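You operate a simulated robot arm through the tools that you are given. There is no shell and no other tool. Be economical: measure what you need, move in short steps, check, and stop when the job is done.

The job below is to be done with a simulated robot arm. You get a single attempt, and the scene is never put back.

TASK
Run both rail nuts down with the nut runner on program 2.
Fine: stand it back in its cup and switch the controller off. Set down upright: nut runner.

The check looks at the end state, three seconds after you hand in, the way a careful person would. Anything else that was tipped, shoved, dropped, spilled or broken makes it a failure.

THE ROBOT
A 7-joint arm with a two-finger parallel gripper on a trunk, on a base that drives. Base frame: it is fixed to the floor where the robot stands at the start and does not move with it; the origin is under the middle of the robot, x ahead of it, y to its left, z up; the surface under the hand at the start is at about z = 0.9. Readings come in m, degrees, newtons and seconds.
With the tool pointing down near the work surface it reaches from about 0.34 to 0.74 m from the robot's upright axis, wherever it stands. Its first joint turns from -115.0 to 115.0 degrees. Places, roughly: controller switch [0.6, 0, 1.2]; first bracket nut [0.1, 0.7, 0.9]; first rail nut [0.4, -0.1, 0.9]; program selector [0.6, -0.1, 1.2]; second bracket nut [0.2, 0.6, 0.9]; second rail nut [0.4, -0.2, 0.9]; third bracket nut [0.2, 0.5, 0.9]. Payload 3.91 kg.
Tool frame: the origin (TCP) lies between the finger pads and is the grasp point; the fingertips stand 0.03 m ahead of it; z points along the fingers, y is the line along which they close. The gripper opens to 0.11 m. The fingers are 0.02 m wide and 0.01 m thick; the gripper's body (0.048 by 0.112 m) begins 0.055 m behind the TCP.
Orientation is that of the tool frame in the base frame, as [roll, pitch, yaw] about the fixed x, y, z axes, in that order (R = Rz(yaw) Ry(pitch) Rx(roll)). With the fingers straight down and closing along the base's y, the tool's x points along the base's -x, its y along +y and its z along -z.

THE INTERFACE
- The arm moves only by the tool apply_moves. Its argument "increments" is a list of rows, each a list of 7 numbers: the shift along the tool's x, y, z in units of 40 mm (1.0 is 40 mm), then the turn, a rotation vector about the tool's x, y, z in units of 5 degrees (1.0 is 5 degrees), then the opening, from 0 (shut) to 1 (fully open). In form: [[x, y, z, wx, wy, wz, fingers], ...]. A call has 1 to 20 rows; each row shifts and turns the commanded pose from where the row before left it, along the tool's axes as they then stand. A call with a number of a shift or a turn outside -1 to 1 is refused whole. Rows are played at 5 a second. More than 0.05 m and 8.6 degrees between two rows, or a gripper value outside its range, and nothing of the call is played. A pose out of reach is approached as far as the arm can. The call stops where the force on the tool passes 90 N (or 10 N more than at its start, if that is more) or the arm is blocked; 0.2 s more then pass. Each finger travels about 0.108 m/s and halts on what it meets, pressing with about 29 N; the grip force reading is that of the motor and also rises with nothing between the fingers. The clock runs only during rows and for 0.2 s after the last one: add rows that do not move to give the fingers time. It gives the time, the measured TCP pose, the force on the tool (base axes), the opening and the grip force at its end, in the units of the frame above (readings bear some noise), with the torque about the TCP (base axes, N m) and any sound that the robot's microphone picked up, and new pictures: "show" is both (left out), scene, wrist or none.
- Cameras (640 x 400 px; columns grow to the right, rows downward): "scene" is now at [0.0137, 0.16, 1.7285]; the picture's right is [0.08, -1.00, 0.00], its down [-0.79, -0.06, -0.60] and it looks along [0.60, 0.05, -0.80] (base axes); focal length 262 px, centre (320, 200). "wrist" rides on the gripper at [0.072, 0.017, -0.103] in the tool frame; the picture's right is [-0.23, 0.97, 0.00], its down [-0.76, -0.18, -0.62] and it looks along [-0.61, -0.14, 0.78] (tool axes); focal length 222 px, centre (320, 200). There is no depth. A picture from a camera that has moved, and an enlarged one, comes with that camera's place and axes in the base frame and with its lens.
- move_column(by): slides the trunk up (or, below 0, down) by that many m; the arm and the scene camera ride with it, the base frame stays. It gives what a move gives, with no picture.
- steer(legs): drives the robot by 1 to 6 legs, each [ahead, turn to the left] in m and degrees, along the robot's own axes; the way and the turn of a leg run together, so that a leg with both is an arc; at most 1.5 m and 180 degrees a leg. The arm and the cameras ride along, it lands a little off, and it stops where it bumps. It gives what a move gives, and a new picture of the scene camera.
- aim_head(pan, tilt): turns the head with the scene camera to pan (to the left, within 155 degrees either way) and tilt (down, from -29 to 69), counted from straight ahead of the robot. It gives what a move gives, and a new picture of the scene camera.
- zoom(camera, box): a new picture of the part [left, top, right, bottom] of that camera's present view, enlarged. The clock stands still meanwhile.
- job_done(): hands the job in; it is judged then, once.

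Go step by step. Nothing tells you exact positions but the pictures and the camera data: compare them with the known pose of the tool, close in by small moves and look again before you grip or let go. The budget is 120 turns and 260 pictures, counting those below and the enlarged ones. Unless the task says otherwise, let go and move clear before handing in, and close with one line.

The tools are called by a JSON object that holds its "op" and its "data". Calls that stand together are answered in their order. apply_moves: Moves the arm, as the interface text tells. Its arguments: {"type":"object","properties":{"increments":{"type":"array"},"show":{"type":"string","enum":["both","scene","wrist","none"]}},"required":["increments"]} The other tools are called the same way: move_column (by) slides the trunk up or down; steer (legs) drives the base; aim_head (pan, tilt) turns the head that bears the scene camera; zoom (camera, box) takes an enlarged picture of a part of a camera's view; job_done () hands the job in.

At the start:

```text
time: 0.0
ee_pos: [0.4538, -0.1252, 1.4406]
orientation: [179.9, -0.1, 180.0]
ft_force: [0.4, -1.0, -0.3]
wrist_torque: [0.0, 0.0, -0.01]
gripper_width: 0.1102
grasp_force: 0.1
trunk travel left (down, up): [-0.85, 0.14]
robot x, y, heading: [-0.0014, 0.0007, -0.1]
head pan, tilt: [4.6, 52.8]
```

scene: 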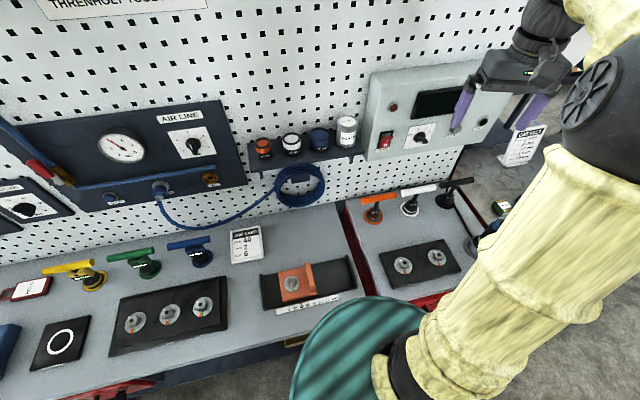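
wrist: 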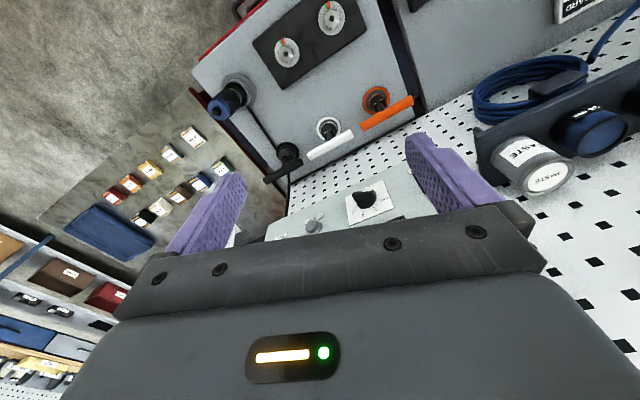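

I see the bench with a tool board, a controller box with switch and selector, and a nut runner that is partly hidden behind the arm. I'll look closer before moving.

{"op": "zoom", "data": {"camera": "scene", "box": [340, 50, 560, 188]}}

{"op": "zoom", "data": {"camera": "scene", "box": [330, 170, 550, 308]}}

{"op": "zoom", "data": {"camera": "wrist", "box": [180, 0, 440, 162]}}

```text
2.90 times, centred on (450, 119) of scene
camera zoom: at [0.0137, 0.16, 1.7285], right [0.08, -1.0, 0.0], down [-0.79, -0.06, -0.6], along [0.6, 0.05, -0.8], focal length 759 px, centre (-57, 435)
```

zoom: 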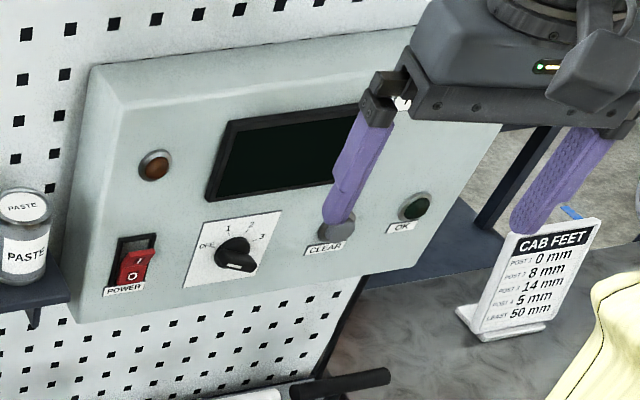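

```text
2.90 times, centred on (440, 239) of scene
camera zoom: at [0.0137, 0.16, 1.7285], right [0.08, -1.0, 0.0], down [-0.79, -0.06, -0.6], along [0.6, 0.05, -0.8], focal length 759 px, centre (-28, 87)
```

zoom: 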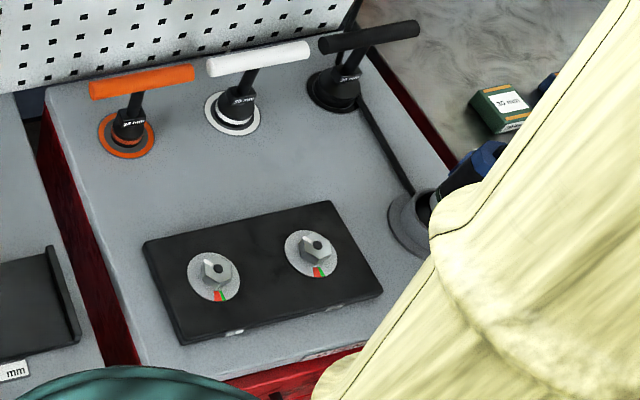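

```text
2.46 times, centred on (310, 81) of wrist
camera zoom: at [0.3812, -0.1089, 1.5442], right [0.23, 0.97, 0.0], down [0.76, -0.18, 0.62], along [0.61, -0.14, -0.78], focal length 547 px, centre (345, 493)
```

zoom: 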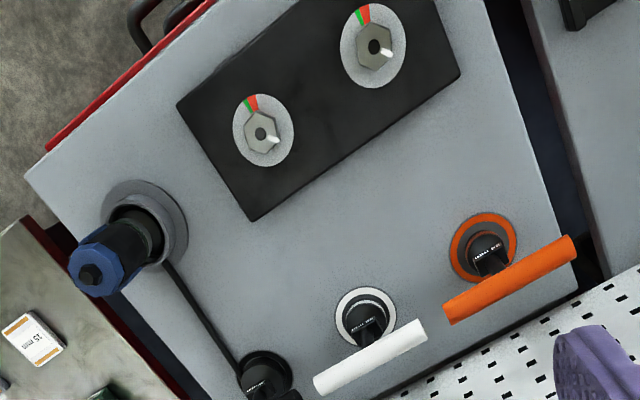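

The runner stands in its cup at about (0.47,-0.35), with its top near z 1.05. The rail nuts are near (0.38,-0.08) and (0.42,-0.20). Next I'll look at the panel and the cards.

{"op": "aim_head", "data": {"pan": -10, "tilt": 40}}

{"op": "zoom", "data": {"camera": "wrist", "box": [240, 170, 440, 295]}}

```text
time: 0.8
ee_pos: [0.4533, -0.1253, 1.4396]
orientation: [180.0, 0.0, 180.0]
ft_force: [0.4, -0.4, -0.7]
wrist_torque: [0.01, -0.02, 0.05]
gripper_width: 0.11
grasp_force: 0.1
trunk travel left (down, up): [-0.85, 0.14]
robot x, y, heading: [0.0037, 0.002, 0.1]
head pan, tilt: [-10.0, 40.0]
camera scene: at [0.0233, 0.1394, 1.7463], right [-0.17, -0.98, 0.0], down [-0.63, 0.11, -0.77], along [0.75, -0.13, -0.64], focal length 262 px, centre (320, 200)
```

scene: 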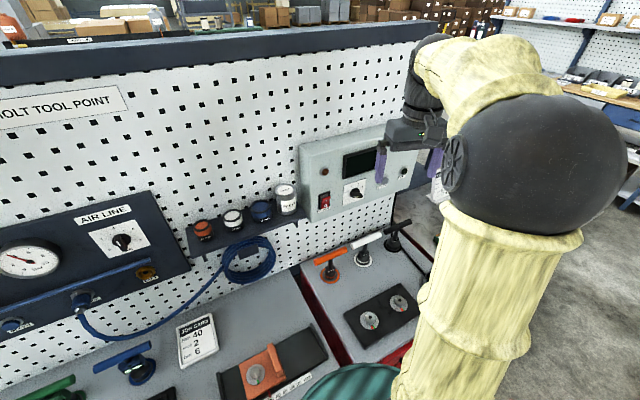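

```text
3.20 times, centred on (340, 232) of wrist
camera zoom: at [0.3812, -0.1088, 1.5441], right [0.23, 0.97, 0.0], down [0.76, -0.18, 0.62], along [0.61, -0.14, -0.78], focal length 711 px, centre (256, 96)
```

zoom: 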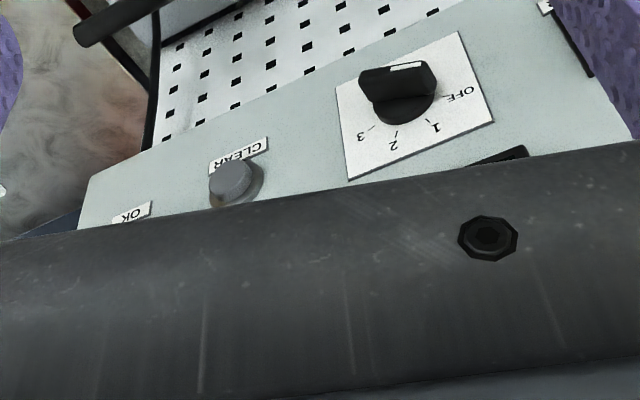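

{"op": "zoom", "data": {"camera": "scene", "box": [290, 125, 430, 225]}}

{"op": "zoom", "data": {"camera": "scene", "box": [310, 220, 450, 350]}}

{"op": "zoom", "data": {"camera": "scene", "box": [160, 300, 320, 400]}}

```text
4.00 times, centred on (360, 175) of scene
camera zoom: at [0.0233, 0.1394, 1.7463], right [-0.17, -0.98, 0.0], down [-0.63, 0.11, -0.77], along [0.75, -0.13, -0.64], focal length 1048 px, centre (160, 300)
```

zoom: 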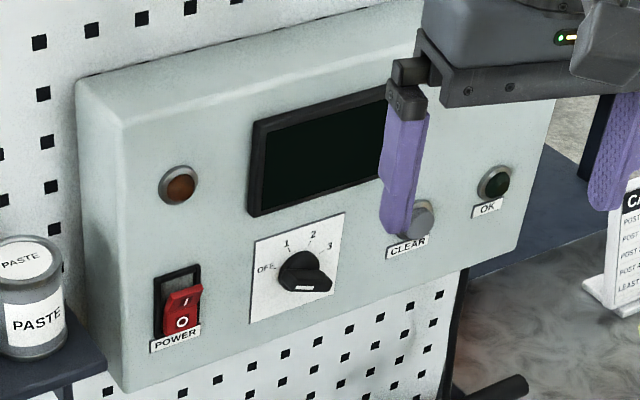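

```text
3.08 times, centred on (380, 285) of scene
camera zoom: at [0.0233, 0.1394, 1.7463], right [-0.17, -0.98, 0.0], down [-0.63, 0.11, -0.77], along [0.75, -0.13, -0.64], focal length 806 px, centre (135, -62)
```

zoom: 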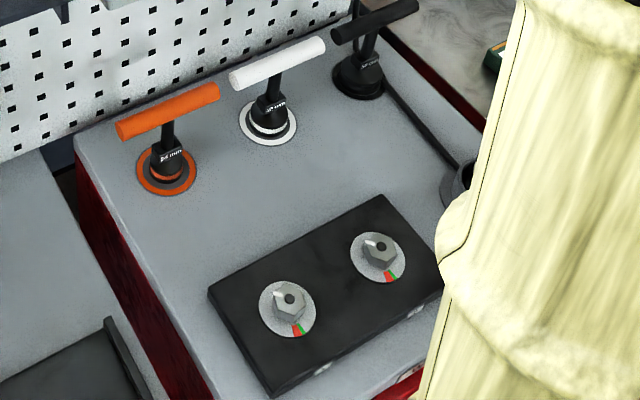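

```text
4.00 times, centred on (240, 350) of scene
camera zoom: at [0.0233, 0.1394, 1.7463], right [-0.17, -0.98, 0.0], down [-0.63, 0.11, -0.77], along [0.75, -0.13, -0.64], focal length 1048 px, centre (640, -400)
```

zoom: 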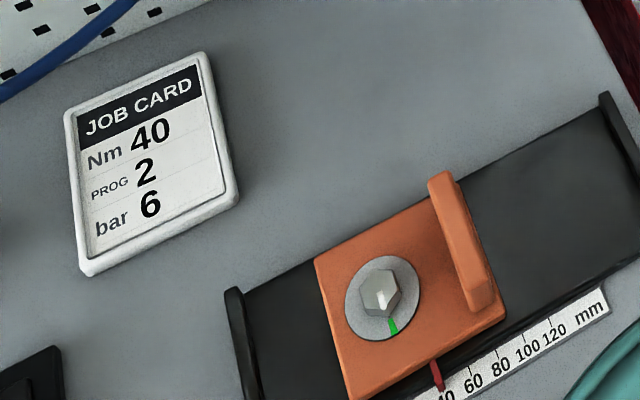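

The panel is yawed about 20°. The selector sits near (0.664,-0.088,1.217), the power switch near (0.62,0.02,1.225) and CLEAR near (0.71,-0.20). I'll turn the hand to face the panel, well off it, and see more clearly.

{"op": "apply_moves", "data": {"increments": [[0.5, 0, 0, 0, 0, -0.86, 1], [0.5, 0, 0, 0, 0, -0.86, 1], [0.5, 0, 0, 0, 0, -0.86, 1], [0.5, 0, 0, 0, 0, -0.86, 1], [0.5, 0, 0, 0, 0, -0.86, 1], [0, 0, 0, 0, -1, 0, 1], [0, 0, 0, 0, -1, 0, 1], [0, 0, 0, 0, -1, 0, 1], [0, 0, 0, 0, -1, 0, 1], [0, 0, 0, 0, -1, 0, 1], [0, 0, 0, 0, -1, 0, 1], [0, 0, 0, 0, -1, 0, 1], [0, 0, 0, 0, -1, 0, 1], [0, 0, 0, 0, -1, 0, 1]], "show": "both"}}

```text
time: 3.8
ee_pos: [0.3549, -0.1412, 1.4404]
orientation: [-179.9, 45.1, -158.4]
ft_force: [0.6, -0.1, -0.2]
wrist_torque: [0.0, 0.01, 0.02]
gripper_width: 0.11
grasp_force: 0.2
trunk travel left (down, up): [-0.85, 0.14]
robot x, y, heading: [0.0017, -0.0012, -0.0]
head pan, tilt: [-10.0, 40.0]
camera scene: at [0.0227, 0.1389, 1.7464], right [-0.17, -0.98, 0.0], down [-0.63, 0.11, -0.77], along [0.75, -0.13, -0.64], focal length 262 px, centre (320, 200)
camera wrist: at [0.2329, -0.171, 1.4629], right [-0.21, 0.96, 0.16], down [0.15, -0.13, 0.98], along [0.97, 0.23, -0.12], focal length 222 px, centre (320, 200)
```

scene: 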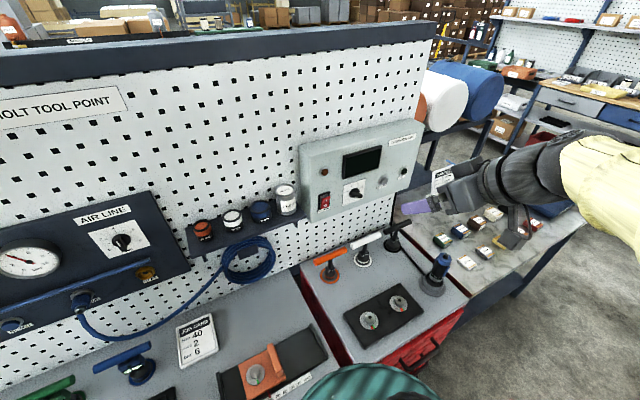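
wrist: 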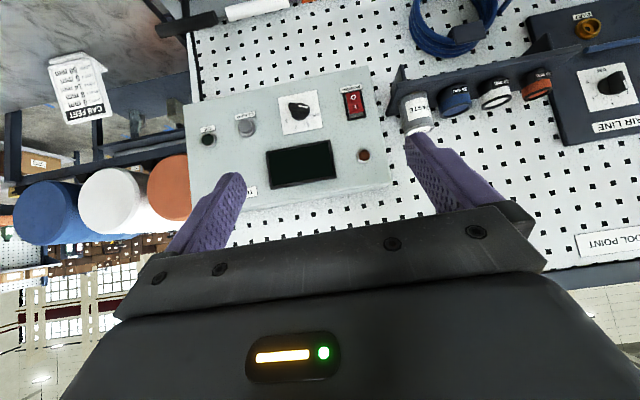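

Now the whole panel and the nut runner are in view. I'll zoom on each.

{"op": "zoom", "data": {"camera": "wrist", "box": [180, 70, 390, 210]}}

{"op": "zoom", "data": {"camera": "scene", "box": [295, 120, 425, 220]}}

{"op": "zoom", "data": {"camera": "scene", "box": [330, 220, 490, 350]}}

```text
2.86 times, centred on (285, 140) of wrist
camera zoom: at [0.2329, -0.171, 1.4629], right [-0.21, 0.96, 0.16], down [0.15, -0.13, 0.98], along [0.97, 0.23, -0.12], focal length 635 px, centre (420, 371)
```

zoom: 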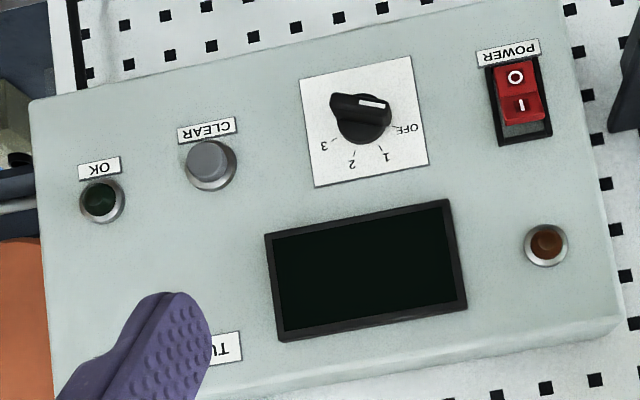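

```text
4.00 times, centred on (360, 170) of scene
camera zoom: at [0.0227, 0.1389, 1.7464], right [-0.17, -0.98, 0.0], down [-0.63, 0.11, -0.77], along [0.75, -0.13, -0.64], focal length 1048 px, centre (160, 320)
```

zoom: 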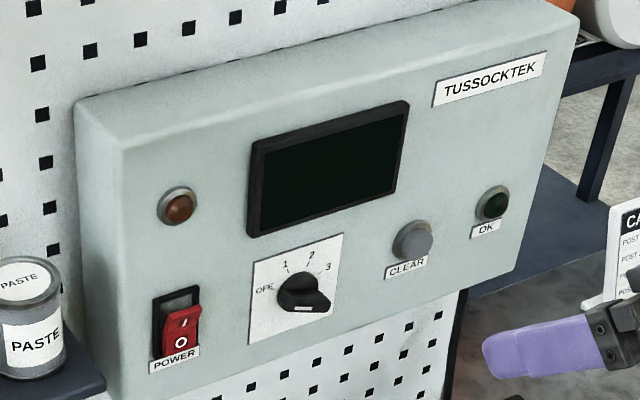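

```text
3.08 times, centred on (410, 285) of scene
camera zoom: at [0.0227, 0.1389, 1.7464], right [-0.17, -0.98, 0.0], down [-0.63, 0.11, -0.77], along [0.75, -0.13, -0.64], focal length 806 px, centre (43, -62)
```

zoom: 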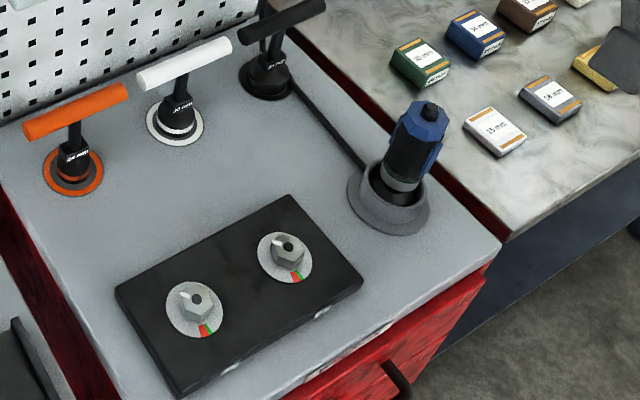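

The selector points at OFF and positions are about 50° apart. Power is off, with I on the upper half of the rocker. I'll finish turning the hand horizontal, close the fingers and stand off in front of the rocker's upper half.

{"op": "apply_moves", "data": {"increments": [[0, 0, 0, 0, -1, 0, 0], [0, 0, 0, 0, -1, 0, 0], [0, 0, 0, 0, -1, 0, 0], [0, 0, 0, 0, -1, 0, 0], [0, 0, 0, 0, -1, 0, 0], [0, 0, 0, 0, -1, 0, 0], [0, 0, 0, 0, -1, 0, 0], [0, 0, 0, 0, -1, 0, 0], [0, 0, 0, 0, -1, 0, 0], [0.82, 0.24, 0.7, 0, 0, 0, 0], [0.82, 0.24, 0.7, 0, 0, 0, 0], [0.82, 0.24, 0.7, 0, 0, 0, 0], [0.82, 0.24, 0.7, 0, 0, 0, 0], [0.82, 0.24, 0.7, 0, 0, 0, 0], [0.82, 0.24, 0.7, 0, 0, 0, 0], [0, 0, 0, 0, 0, 0, 0]], "show": "both"}}

```text
time: 7.2
ee_pos: [0.5151, -0.0539, 1.2618]
orientation: [155.6, 90.0, 177.1]
ft_force: [-1.2, 0.1, 0.5]
wrist_torque: [-0.01, -0.01, -0.01]
gripper_width: 0.0002
grasp_force: 29.3
out of reach, approached as far as the arm can: row 10, 11, 12, 13
trunk travel left (down, up): [-0.85, 0.14]
robot x, y, heading: [0.0056, 0.0022, -0.1]
head pan, tilt: [-10.0, 40.0]
camera scene: at [0.0218, 0.139, 1.7464], right [-0.17, -0.98, 0.0], down [-0.63, 0.11, -0.77], along [0.76, -0.13, -0.64], focal length 262 px, centre (320, 200)
camera wrist: at [0.4134, -0.0751, 1.1887], right [-0.36, 0.91, 0.23], down [-0.52, -0.39, 0.76], along [0.78, 0.15, 0.61], focal length 222 px, centre (320, 200)
```

scene: 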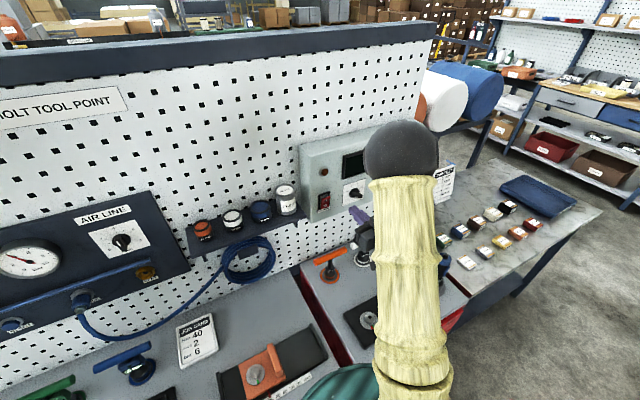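
wrist: 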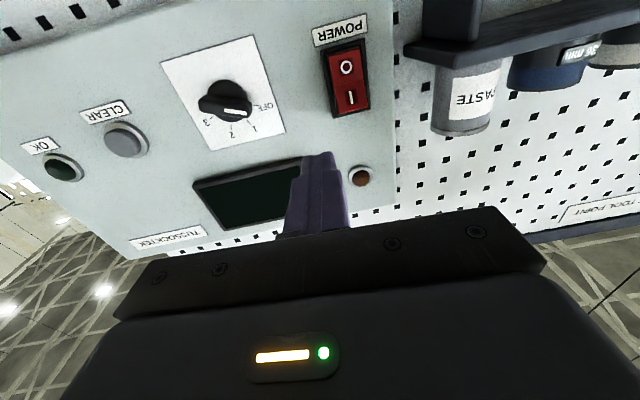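

The panel is clearly visible and the rocker's I half is at about (0.617,0.020,1.248). I'll line up on it and close in to about 2 cm.

{"op": "apply_moves", "data": {"increments": [[0.35, 0.82, 0, 0, 0, 0, 0], [0, 0, 0.9, 0, 0, 0, 0], [0, 0, 0.9, 0, 0, 0, 0], [0, 0, 0, 0, 0, 0, 0]], "show": "both"}}

{"op": "zoom", "data": {"camera": "wrist", "box": [200, 20, 440, 220]}}

{"op": "zoom", "data": {"camera": "scene", "box": [295, 120, 425, 220]}}

```text
time: 8.2
ee_pos: [0.5823, 0.0002, 1.2481]
orientation: [-44.2, 90.0, -22.6]
ft_force: [-0.5, -0.7, 0.2]
wrist_torque: [-0.02, 0.01, -0.03]
gripper_width: 0.0
grasp_force: 29.2
out of reach, approached as far as the arm can: row 1
trunk travel left (down, up): [-0.85, 0.14]
robot x, y, heading: [-0.0039, -0.0039, 0.1]
head pan, tilt: [-10.0, 40.0]
camera scene: at [0.023, 0.1387, 1.7464], right [-0.17, -0.98, 0.0], down [-0.63, 0.11, -0.77], along [0.75, -0.13, -0.64], focal length 262 px, centre (320, 200)
camera wrist: at [0.4793, -0.0225, 1.1755], right [-0.36, 0.91, 0.23], down [-0.51, -0.39, 0.76], along [0.78, 0.15, 0.61], focal length 222 px, centre (320, 200)
```

scene: 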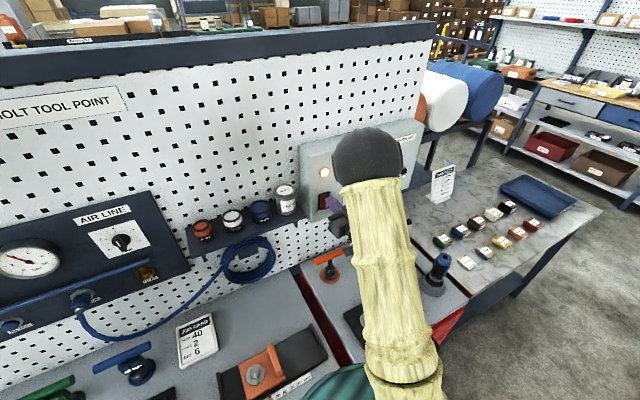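
wrist: 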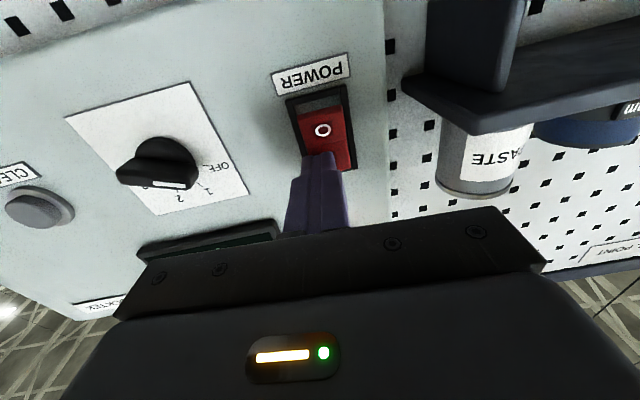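

```text
2.00 times, centred on (320, 120) of wrist
camera zoom: at [0.4793, -0.0225, 1.1755], right [-0.36, 0.91, 0.23], down [-0.51, -0.39, 0.76], along [0.78, 0.15, 0.61], focal length 444 px, centre (320, 360)
```

zoom: 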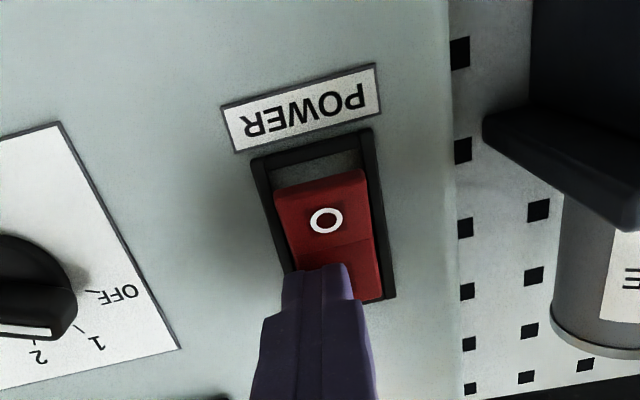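

```text
4.00 times, centred on (360, 170) of scene
camera zoom: at [0.023, 0.1387, 1.7464], right [-0.17, -0.98, 0.0], down [-0.63, 0.11, -0.77], along [0.75, -0.13, -0.64], focal length 1048 px, centre (160, 320)
```

zoom: 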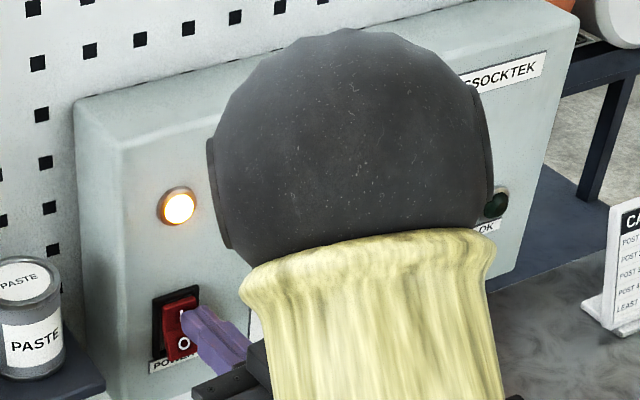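

The power lamp lit: the rocker is already over to I. I'll back off, slide over in front of the selector, roll -75° to match the knob bar and open partly.

{"op": "apply_moves", "data": {"increments": [[0, 0, -1, 0, 0, 0, 0], [0, 0, -1, 0, 0, 0, 0], [0.26, -0.65, 0, 0, 0, 0, 0.5], [0.26, -0.65, 0, 0, 0, 0, 0.5], [0, -0.64, 0, 0, 0, 0, 0.5], [0, -0.64, 0, 0, 0, 0, 0.5], [0, 0, 0, 0, 0, -1, 0.5], [0, 0, 0, 0, 0, -1, 0.5], [0, 0, 0, 0, 0, -1, 0.5], [0, 0, 0, 0, 0, -1, 0.5], [0, 0, 0, 0, 0, -1, 0.5], [0, 0, 0, 0, 0, -1, 0.5], [0, 0, 0, 0, 0, -1, 0.5], [0, 0, 0, 0, 0, -1, 0.5], [0, 0, 0, 0, 0, -1, 0.5], [0, 0, 0, 0, 0, -1, 0.5], [0, 0, 0, 0, 0, -1, 0.5], [0, 0, 0, 0, 0, -1, 0.5], [0, 0, 0, 0, 0, -1, 0.5], [0, 0, 0, 0, 0, -1, 0.5]], "show": "both"}}

```text
time: 12.1
ee_pos: [0.6065, -0.1186, 1.2627]
orientation: [-91.2, 28.3, -70.0]
ft_force: [-68.7, -4.0, -1.6]
wrist_torque: [-0.18, 2.42, 1.06]
gripper_width: 0.061
grasp_force: 6.3
out of reach, approached as far as the arm can: row 2, 11, 12, 13, 14, 15, 16, 17, 18, 19
trunk travel left (down, up): [-0.85, 0.14]
robot x, y, heading: [-0.0008, 0.0047, -0.3]
head pan, tilt: [-10.0, 40.0]
stopped in row 19: the force on the tool passed its limit at 101 N (the readings are from after the stop); the commanded pose is now the measured one
camera scene: at [0.0073, 0.1412, 1.7466], right [-0.18, -0.98, 0.0], down [-0.63, 0.11, -0.77], along [0.76, -0.14, -0.64], focal length 262 px, centre (320, 200)
camera wrist: at [0.5276, -0.208, 1.2155], right [-0.24, 0.62, -0.75], down [-0.78, 0.33, 0.53], along [0.58, 0.71, 0.4], focal length 222 px, centre (320, 200)
```

scene: 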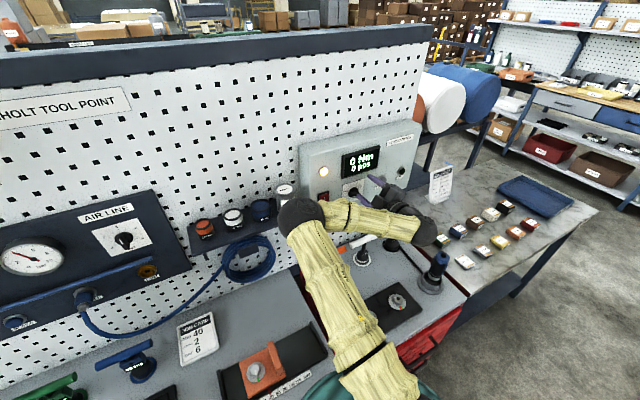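
wrist: 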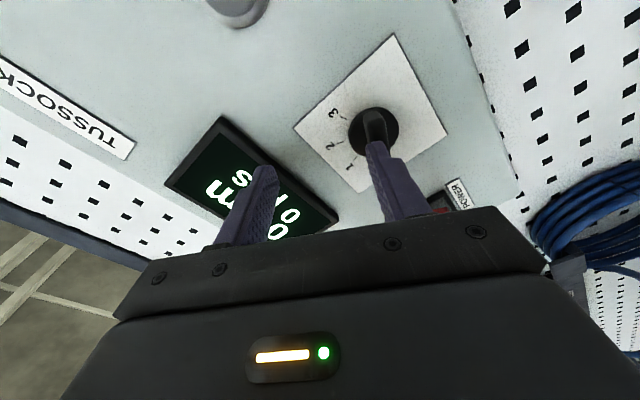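

The roll ran out of reach, so the hand drifted forward and pressed the panel. I'm backing straight off.

{"op": "apply_moves", "data": {"increments": [[0, 0, -0.5, 0, 0, 0, 0.5], [0, 0, -0.5, 0, 0, 0, 0.5], [0, 0, -0.5, 0, 0, 0, 0.5], [0, 0, -0.5, 0, 0, 0, 0.5]], "show": "both"}}

{"op": "zoom", "data": {"camera": "wrist", "box": [160, 0, 480, 200]}}

{"op": "zoom", "data": {"camera": "scene", "box": [275, 120, 425, 220]}}

```text
time: 13.1
ee_pos: [0.606, -0.1208, 1.2634]
orientation: [-91.0, 28.3, -69.9]
ft_force: [-74.8, -4.5, -2.4]
wrist_torque: [-0.25, 2.88, 1.38]
gripper_width: 0.062
grasp_force: 7.0
out of reach, approached as far as the arm can: row 1, 2, 3, 4
trunk travel left (down, up): [-0.85, 0.14]
robot x, y, heading: [-0.0019, 0.0013, -0.2]
head pan, tilt: [-10.0, 40.0]
camera scene: at [0.0067, 0.1382, 1.7466], right [-0.18, -0.98, 0.0], down [-0.62, 0.11, -0.77], along [0.76, -0.13, -0.64], focal length 262 px, centre (320, 200)
camera wrist: at [0.5284, -0.2088, 1.2157], right [-0.24, 0.62, -0.75], down [-0.78, 0.33, 0.53], along [0.57, 0.71, 0.4], focal length 222 px, centre (320, 200)
```

scene: 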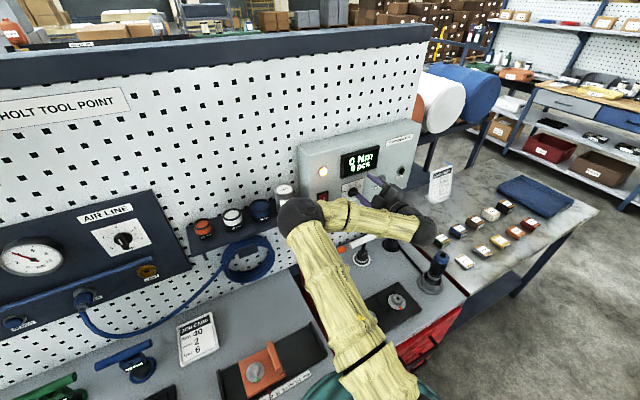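
wrist: 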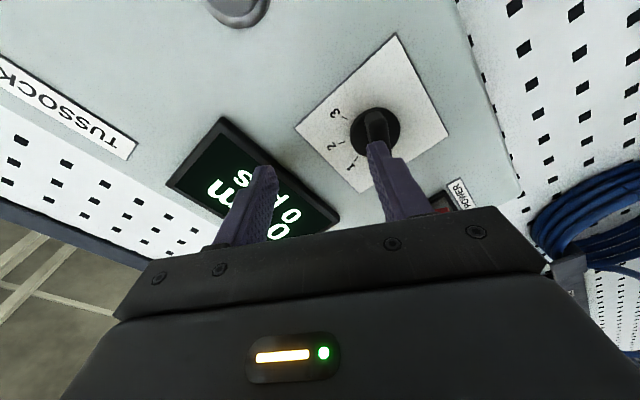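

```text
2.00 times, centred on (320, 100) of wrist
camera zoom: at [0.5284, -0.2088, 1.2157], right [-0.24, 0.62, -0.75], down [-0.78, 0.33, 0.53], along [0.57, 0.71, 0.4], focal length 444 px, centre (320, 400)
```

zoom: 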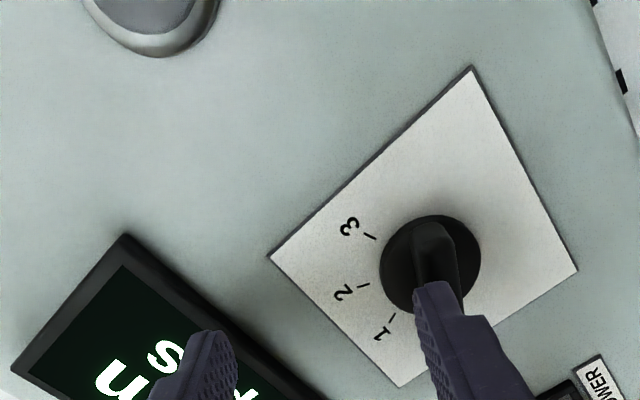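

```text
4.00 times, centred on (350, 170) of scene
camera zoom: at [0.0067, 0.1382, 1.7466], right [-0.18, -0.98, 0.0], down [-0.62, 0.11, -0.77], along [0.76, -0.13, -0.64], focal length 1048 px, centre (200, 320)
```

zoom: 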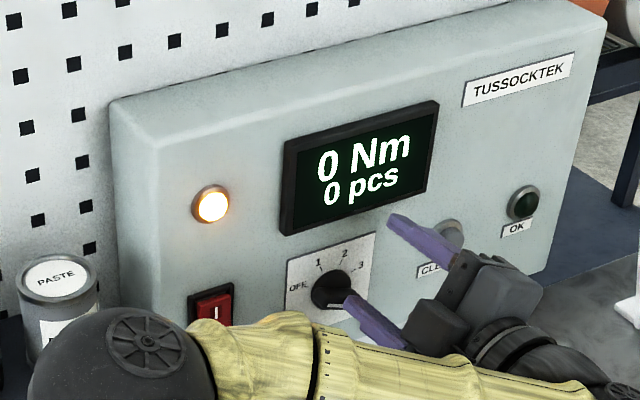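

The arm can't retreat from this posture, so I'll drive the base back instead. That also gives the arm a better working distance.

{"op": "steer", "data": {"legs": [[-0.15, 0]]}}

```text
time: 14.6
ee_pos: [0.4669, -0.118, 1.2581]
orientation: [-91.3, 28.3, -69.9]
ft_force: [0.3, -0.8, -0.3]
wrist_torque: [0.0, 0.01, -0.03]
gripper_width: 0.0552
grasp_force: 0.0
trunk travel left (down, up): [-0.85, 0.14]
robot x, y, heading: [-0.1499, 0.0004, -0.3]
head pan, tilt: [-10.0, 40.0]
camera scene: at [-0.1293, 0.1396, 1.7464], right [-0.18, -0.98, 0.0], down [-0.63, 0.11, -0.77], along [0.75, -0.14, -0.64], focal length 262 px, centre (320, 200)
```

scene: 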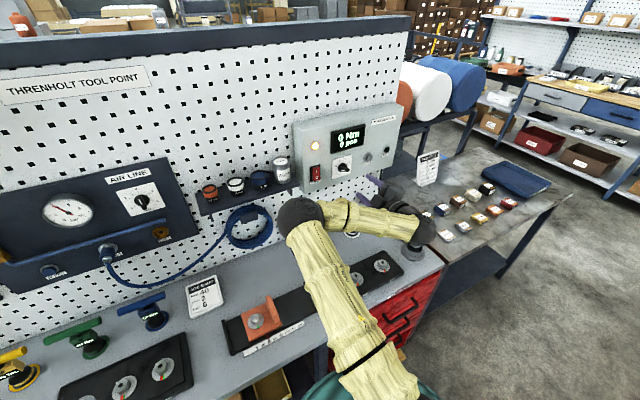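

Clear now. I'll extend to a standoff about 9 cm in front of the knob and look.

{"op": "apply_moves", "data": {"increments": [[0.26, 0.07, 0.5, 0, 0, 0, 0.5], [0.26, 0.07, 0.5, 0, 0, 0, 0.5], [0.26, 0.07, 0.5, 0, 0, 0, 0.5], [0.26, 0.07, 0.5, 0, 0, 0, 0.5], [0, 0, 0, 0, 0, 0, 0.5]], "show": "both"}}

```text
time: 15.8
ee_pos: [0.5556, -0.1226, 1.2424]
orientation: [-91.9, 28.6, -69.9]
ft_force: [-0.3, -0.4, 0.1]
wrist_torque: [0.0, 0.01, 0.03]
gripper_width: 0.0549
grasp_force: 0.1
out of reach, approached as far as the arm can: row 2, 3, 4
trunk travel left (down, up): [-0.85, 0.14]
robot x, y, heading: [-0.1519, -0.0005, -0.1]
head pan, tilt: [-10.0, 40.0]
camera scene: at [-0.1281, 0.1397, 1.7463], right [-0.18, -0.98, 0.0], down [-0.63, 0.11, -0.77], along [0.75, -0.14, -0.64], focal length 262 px, centre (320, 200)
camera wrist: at [0.4777, -0.2115, 1.1954], right [-0.26, 0.61, -0.75], down [-0.78, 0.33, 0.54], along [0.57, 0.72, 0.39], focal length 222 px, centre (320, 200)
```

scene: 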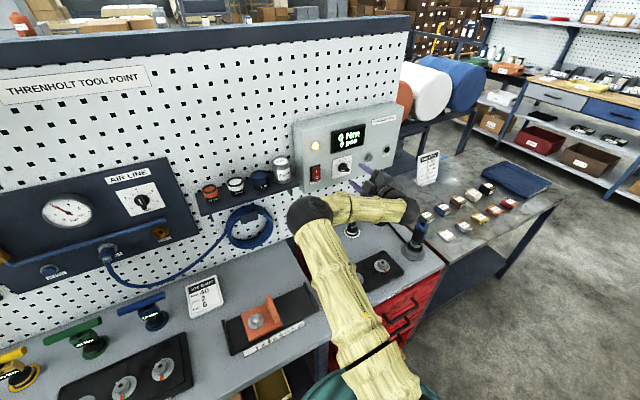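
wrist: 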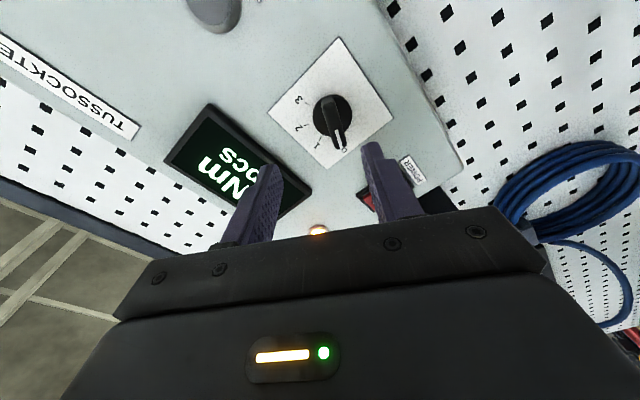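

Nearly placed, with roll about -62°. I'll zoom to check the knob bar angle against the fingers.

{"op": "zoom", "data": {"camera": "wrist", "box": [220, 30, 440, 230]}}

{"op": "zoom", "data": {"camera": "scene", "box": [285, 110, 415, 210]}}

```text
2.00 times, centred on (330, 130) of wrist
camera zoom: at [0.4777, -0.2115, 1.1954], right [-0.26, 0.61, -0.75], down [-0.78, 0.33, 0.54], along [0.57, 0.72, 0.39], focal length 444 px, centre (300, 340)
```

zoom: 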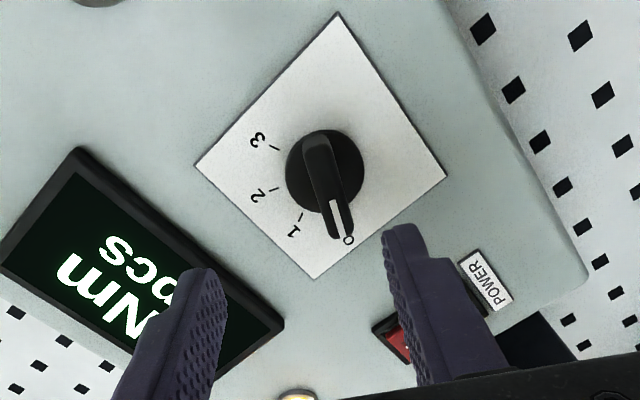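

```text
4.00 times, centred on (350, 160) of scene
camera zoom: at [-0.1281, 0.1397, 1.7463], right [-0.18, -0.98, 0.0], down [-0.63, 0.11, -0.77], along [0.75, -0.14, -0.64], focal length 1048 px, centre (200, 360)
```

zoom: 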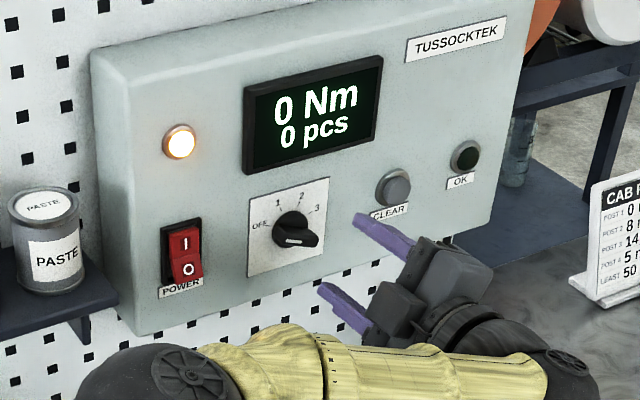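

The knob is unchanged at OFF, at about (0.652,-0.081,1.227). I'll align laterally, finish the roll and come 4 cm closer.

{"op": "apply_moves", "data": {"increments": [[0, 0.18, 0.25, 0, 0, -0.6, 0.5], [0, 0.18, 0.25, 0, 0, -0.6, 0.5], [0, 0, 0.25, 0, 0, -0.6, 0.5], [0, 0, 0.25, 0, 0, -0.6, 0.5], [0, 0, 0, 0, 0, 0, 0.5]], "show": "wrist"}}

{"op": "zoom", "data": {"camera": "wrist", "box": [200, 30, 440, 230]}}

```text
time: 17.0
ee_pos: [0.5992, -0.1206, 1.3034]
orientation: [-92.2, 16.8, -69.7]
ft_force: [-1.1, -0.2, 0.6]
wrist_torque: [-0.03, 0.0, -0.01]
gripper_width: 0.0552
grasp_force: 0.0
out of reach, approached as far as the arm can: row 1, 2, 3, 4
trunk travel left (down, up): [-0.85, 0.14]
robot x, y, heading: [-0.1494, -0.0008, -0.1]
head pan, tilt: [-10.0, 40.0]
camera wrist: at [0.5235, -0.2183, 1.271], right [-0.21, 0.45, -0.87], down [-0.81, 0.42, 0.41], along [0.55, 0.79, 0.28], focal length 222 px, centre (320, 200)
```

wrist: 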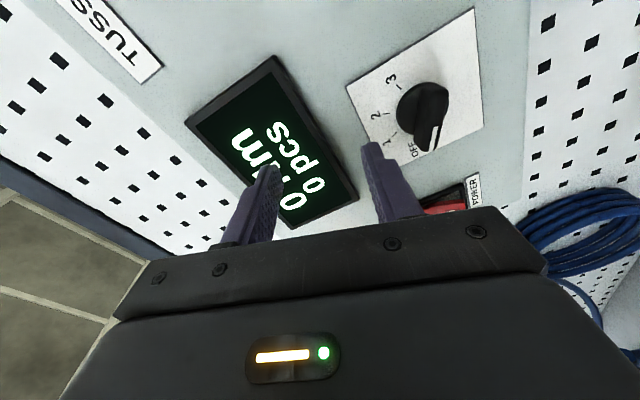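

```text
2.00 times, centred on (320, 130) of wrist
camera zoom: at [0.5235, -0.2183, 1.271], right [-0.21, 0.45, -0.87], down [-0.81, 0.42, 0.41], along [0.55, 0.79, 0.28], focal length 444 px, centre (320, 340)
```

zoom: 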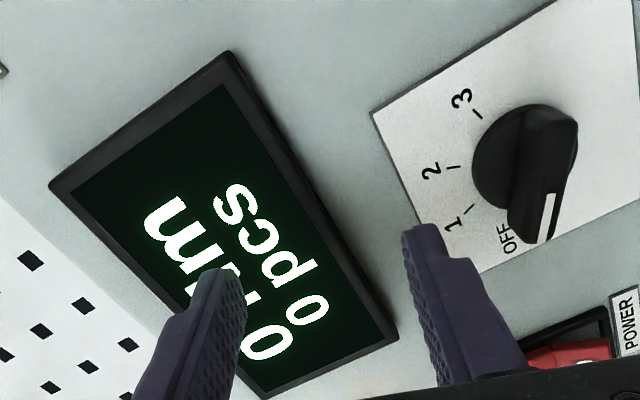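

The roll is right now, but the arm can't hold this pose low, so it rose 8 cm. I'll back off 3 cm and check the arm's clearance before lowering the trunk to compensate.

{"op": "apply_moves", "data": {"increments": [[0, 0, -0.4, 0, 0, 0, 0.5], [0, 0, -0.4, 0, 0, 0, 0.5], [0, 0, 0, 0, 0, 0, 0.5]], "show": "scene"}}

{"op": "zoom", "data": {"camera": "scene", "box": [260, 110, 480, 300]}}

```text
time: 17.8
ee_pos: [0.569, -0.1317, 1.3109]
orientation: [-91.8, 16.6, -69.5]
ft_force: [-0.4, -0.6, -0.1]
wrist_torque: [-0.03, 0.0, 0.04]
gripper_width: 0.0549
grasp_force: 0.0
out of reach, approached as far as the arm can: row 1
trunk travel left (down, up): [-0.85, 0.14]
robot x, y, heading: [-0.1526, -0.0016, -0.2]
head pan, tilt: [-10.0, 40.0]
camera scene: at [-0.1277, 0.1396, 1.7463], right [-0.18, -0.98, 0.0], down [-0.63, 0.11, -0.77], along [0.75, -0.14, -0.64], focal length 262 px, centre (320, 200)
```

scene: 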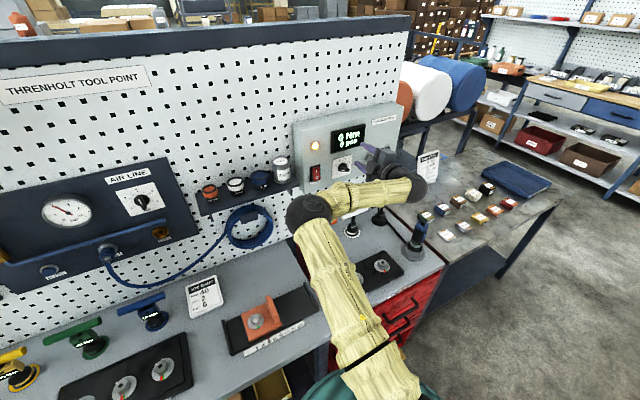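

```text
2.11 times, centred on (370, 205) of scene
camera zoom: at [-0.1277, 0.1396, 1.7463], right [-0.18, -0.98, 0.0], down [-0.63, 0.11, -0.77], along [0.75, -0.14, -0.64], focal length 552 px, centre (215, 190)
```

zoom: 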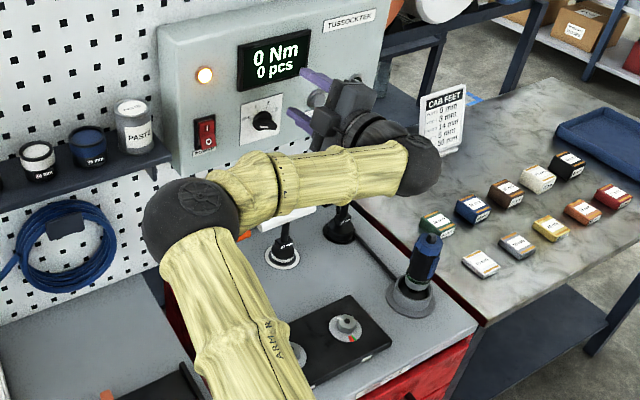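

The elbow is near z 1.27, well above everything, so lowering is safe. I'll lower the trunk 8.4 cm.

{"op": "move_column", "data": {"by": -0.084}}

{"op": "zoom", "data": {"camera": "wrist", "box": [200, 20, 460, 220]}}

```text
time: 19.0
ee_pos: [0.5693, -0.1303, 1.2281]
orientation: [-91.8, 16.6, -69.6]
ft_force: [-0.1, 0.2, 0.4]
wrist_torque: [0.0, -0.01, -0.02]
gripper_width: 0.0548
grasp_force: 0.1
trunk travel left (down, up): [-0.766, 0.224]
robot x, y, heading: [-0.1494, 0.0019, -0.1]
head pan, tilt: [-10.0, 40.0]
```

```text
2.00 times, centred on (330, 120) of wrist
camera zoom: at [0.4938, -0.2292, 1.1937], right [-0.2, 0.45, -0.87], down [-0.81, 0.42, 0.41], along [0.55, 0.79, 0.29], focal length 444 px, centre (300, 360)
```

zoom: 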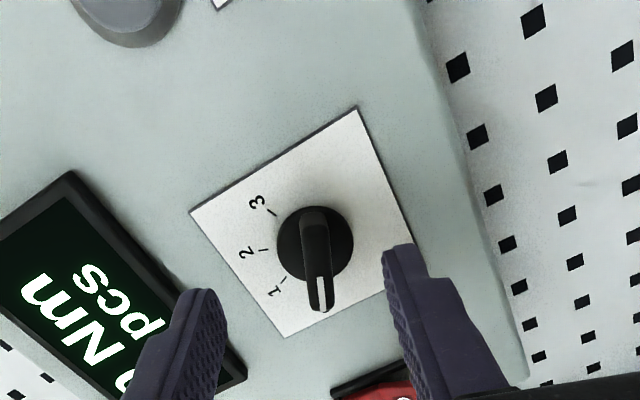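

Aligned in roll and height. I'll correct laterally and move in around the knob.

{"op": "apply_moves", "data": {"increments": [[-0.19, 0.08, 0.2, 0, 0, 0, 0.5], [-0.19, 0.08, 0.2, 0, 0, 0, 0.5], [0, 0, 0.3, 0, 0, 0, 0.5], [0, 0, 0, 0, 0, 0, 0.5]], "show": "wrist"}}

{"op": "zoom", "data": {"camera": "wrist", "box": [200, 20, 460, 220]}}

```text
time: 20.0
ee_pos: [0.5895, -0.1061, 1.2253]
orientation: [-92.1, 16.7, -69.7]
ft_force: [0.0, -0.2, 0.6]
wrist_torque: [-0.01, -0.02, -0.01]
gripper_width: 0.055
grasp_force: 0.1
trunk travel left (down, up): [-0.766, 0.224]
robot x, y, heading: [-0.1537, 0.0002, -0.3]
head pan, tilt: [-10.0, 40.0]
camera wrist: at [0.5142, -0.2048, 1.192], right [-0.21, 0.45, -0.87], down [-0.81, 0.42, 0.41], along [0.55, 0.79, 0.28], focal length 222 px, centre (320, 200)
```

wrist: 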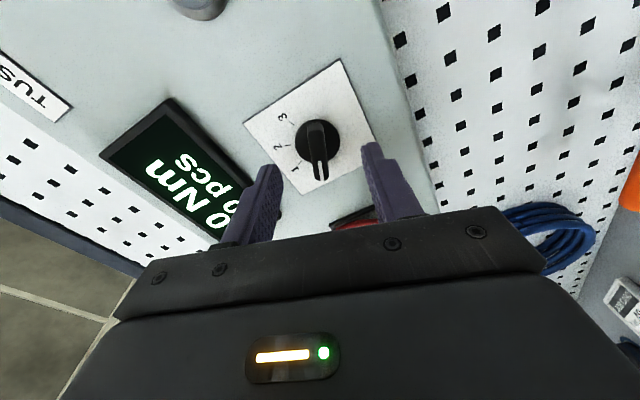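

```text
2.00 times, centred on (330, 120) of wrist
camera zoom: at [0.5142, -0.2048, 1.192], right [-0.21, 0.45, -0.87], down [-0.81, 0.42, 0.41], along [0.55, 0.79, 0.28], focal length 444 px, centre (300, 360)
```

zoom: 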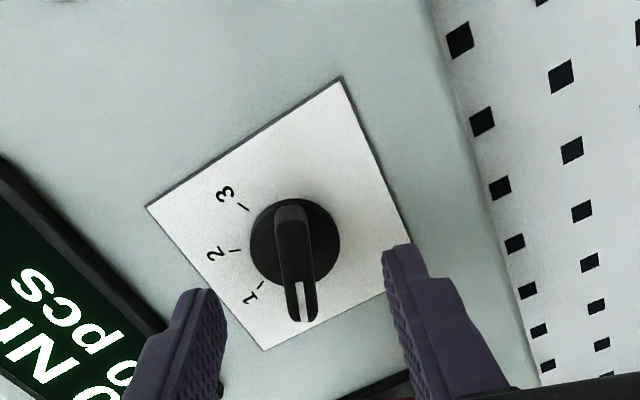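

Well centred. I'll advance 3 cm so the fingers straddle the bar.

{"op": "apply_moves", "data": {"increments": [[0, 0, 0.25, 0, 0, 0, 0.5], [0, 0, 0.25, 0, 0, 0, 0.5], [0, 0, 0.2, 0, 0, 0, 0.5], [0, 0, 0, 0, 0, 0, 0.5]], "show": "wrist"}}

{"op": "zoom", "data": {"camera": "wrist", "box": [200, 60, 460, 260]}}

```text
time: 21.0
ee_pos: [0.6149, -0.0966, 1.2242]
orientation: [-92.0, 16.7, -69.6]
ft_force: [-0.4, -0.2, 0.0]
wrist_torque: [-0.02, 0.01, 0.0]
gripper_width: 0.0549
grasp_force: 0.2
trunk travel left (down, up): [-0.766, 0.224]
robot x, y, heading: [-0.1553, 0.0015, -0.2]
head pan, tilt: [-10.0, 40.0]
camera wrist: at [0.5408, -0.1939, 1.1906], right [-0.21, 0.45, -0.87], down [-0.81, 0.42, 0.41], along [0.55, 0.79, 0.28], focal length 222 px, centre (320, 200)
```

wrist: 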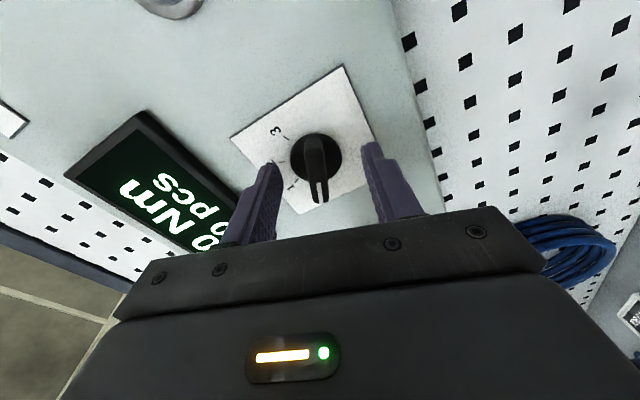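

```text
2.00 times, centred on (330, 160) of wrist
camera zoom: at [0.5408, -0.1939, 1.1906], right [-0.21, 0.45, -0.87], down [-0.81, 0.42, 0.41], along [0.55, 0.79, 0.28], focal length 444 px, centre (300, 280)
```

zoom: 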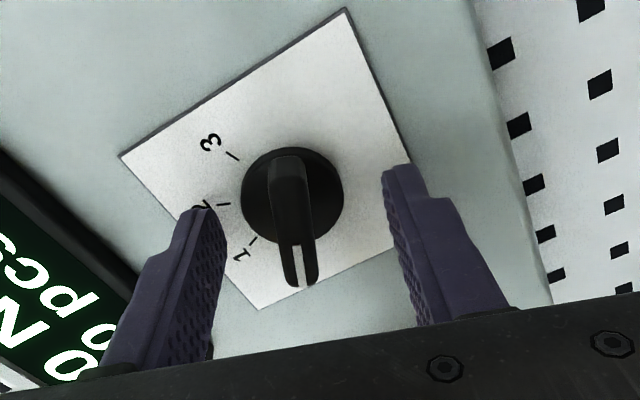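

The fingertips straddle the bar about 1 cm off the panel. I'll close on it.

{"op": "apply_moves", "data": {"increments": [[0, 0, 0, 0, 0, 0, 0], [0, 0, 0, 0, 0, 0, 0], [0, 0, 0, 0, 0, 0, 0]], "show": "wrist"}}

{"op": "zoom", "data": {"camera": "wrist", "box": [200, 60, 460, 260]}}

```text
time: 21.8
ee_pos: [0.6152, -0.0958, 1.225]
orientation: [-91.8, 16.9, -69.7]
ft_force: [9.2, -0.9, 14.3]
wrist_torque: [1.24, -0.56, -0.78]
gripper_width: 0.0142
grasp_force: 44.6
trunk travel left (down, up): [-0.766, 0.224]
robot x, y, heading: [-0.1521, -0.0041, -0.1]
head pan, tilt: [-10.0, 40.0]
camera wrist: at [0.5409, -0.1942, 1.1921], right [-0.2, 0.46, -0.87], down [-0.81, 0.42, 0.41], along [0.55, 0.79, 0.29], focal length 222 px, centre (320, 200)
```

wrist: 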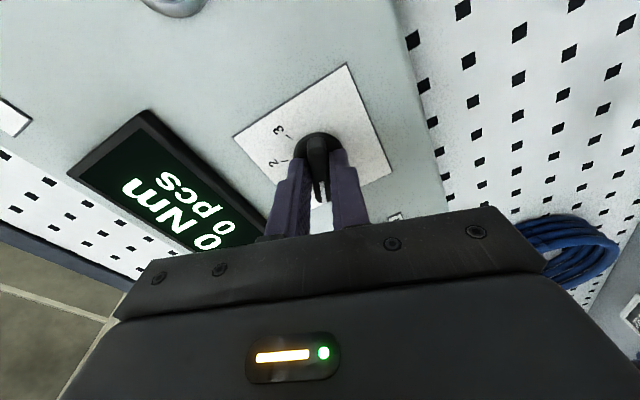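

```text
2.00 times, centred on (330, 160) of wrist
camera zoom: at [0.5409, -0.1942, 1.1921], right [-0.2, 0.46, -0.87], down [-0.81, 0.42, 0.41], along [0.55, 0.79, 0.29], focal length 444 px, centre (300, 280)
```

zoom: 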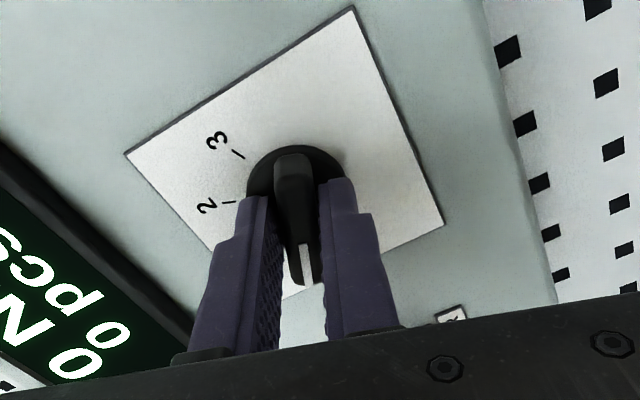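

Gripped (14 mm). Now I'll turn clockwise, the first 50°.

{"op": "apply_moves", "data": {"increments": [[0, 0, 0, 0, 0, 1, 0], [0, 0, 0, 0, 0, 1, 0], [0, 0, 0, 0, 0, 1, 0], [0, 0, 0, 0, 0, 1, 0], [0, 0, 0, 0, 0, 1, 0], [0, 0, 0, 0, 0, 1, 0]], "show": "wrist"}}

```text
time: 23.2
ee_pos: [0.615, -0.0953, 1.2253]
orientation: [-92.0, 46.5, -70.6]
ft_force: [9.9, 1.7, 19.9]
wrist_torque: [0.56, -1.74, 0.23]
gripper_width: 0.0128
grasp_force: 45.5
trunk travel left (down, up): [-0.766, 0.224]
robot x, y, heading: [-0.156, 0.0016, -0.0]
head pan, tilt: [-10.0, 40.0]
camera wrist: at [0.5305, -0.1688, 1.1645], right [-0.32, 0.8, -0.5], down [-0.71, 0.15, 0.69], along [0.63, 0.58, 0.52], focal length 222 px, centre (320, 200)
```

wrist: 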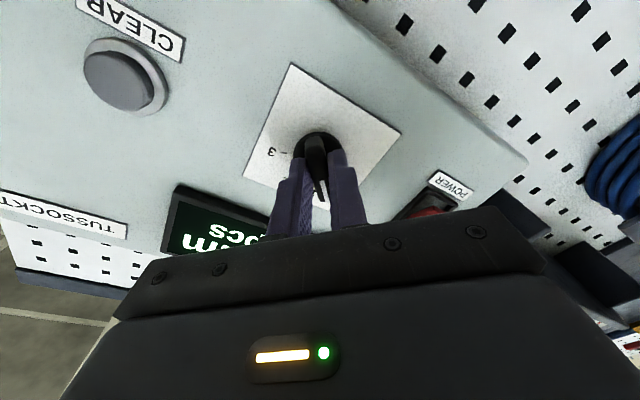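

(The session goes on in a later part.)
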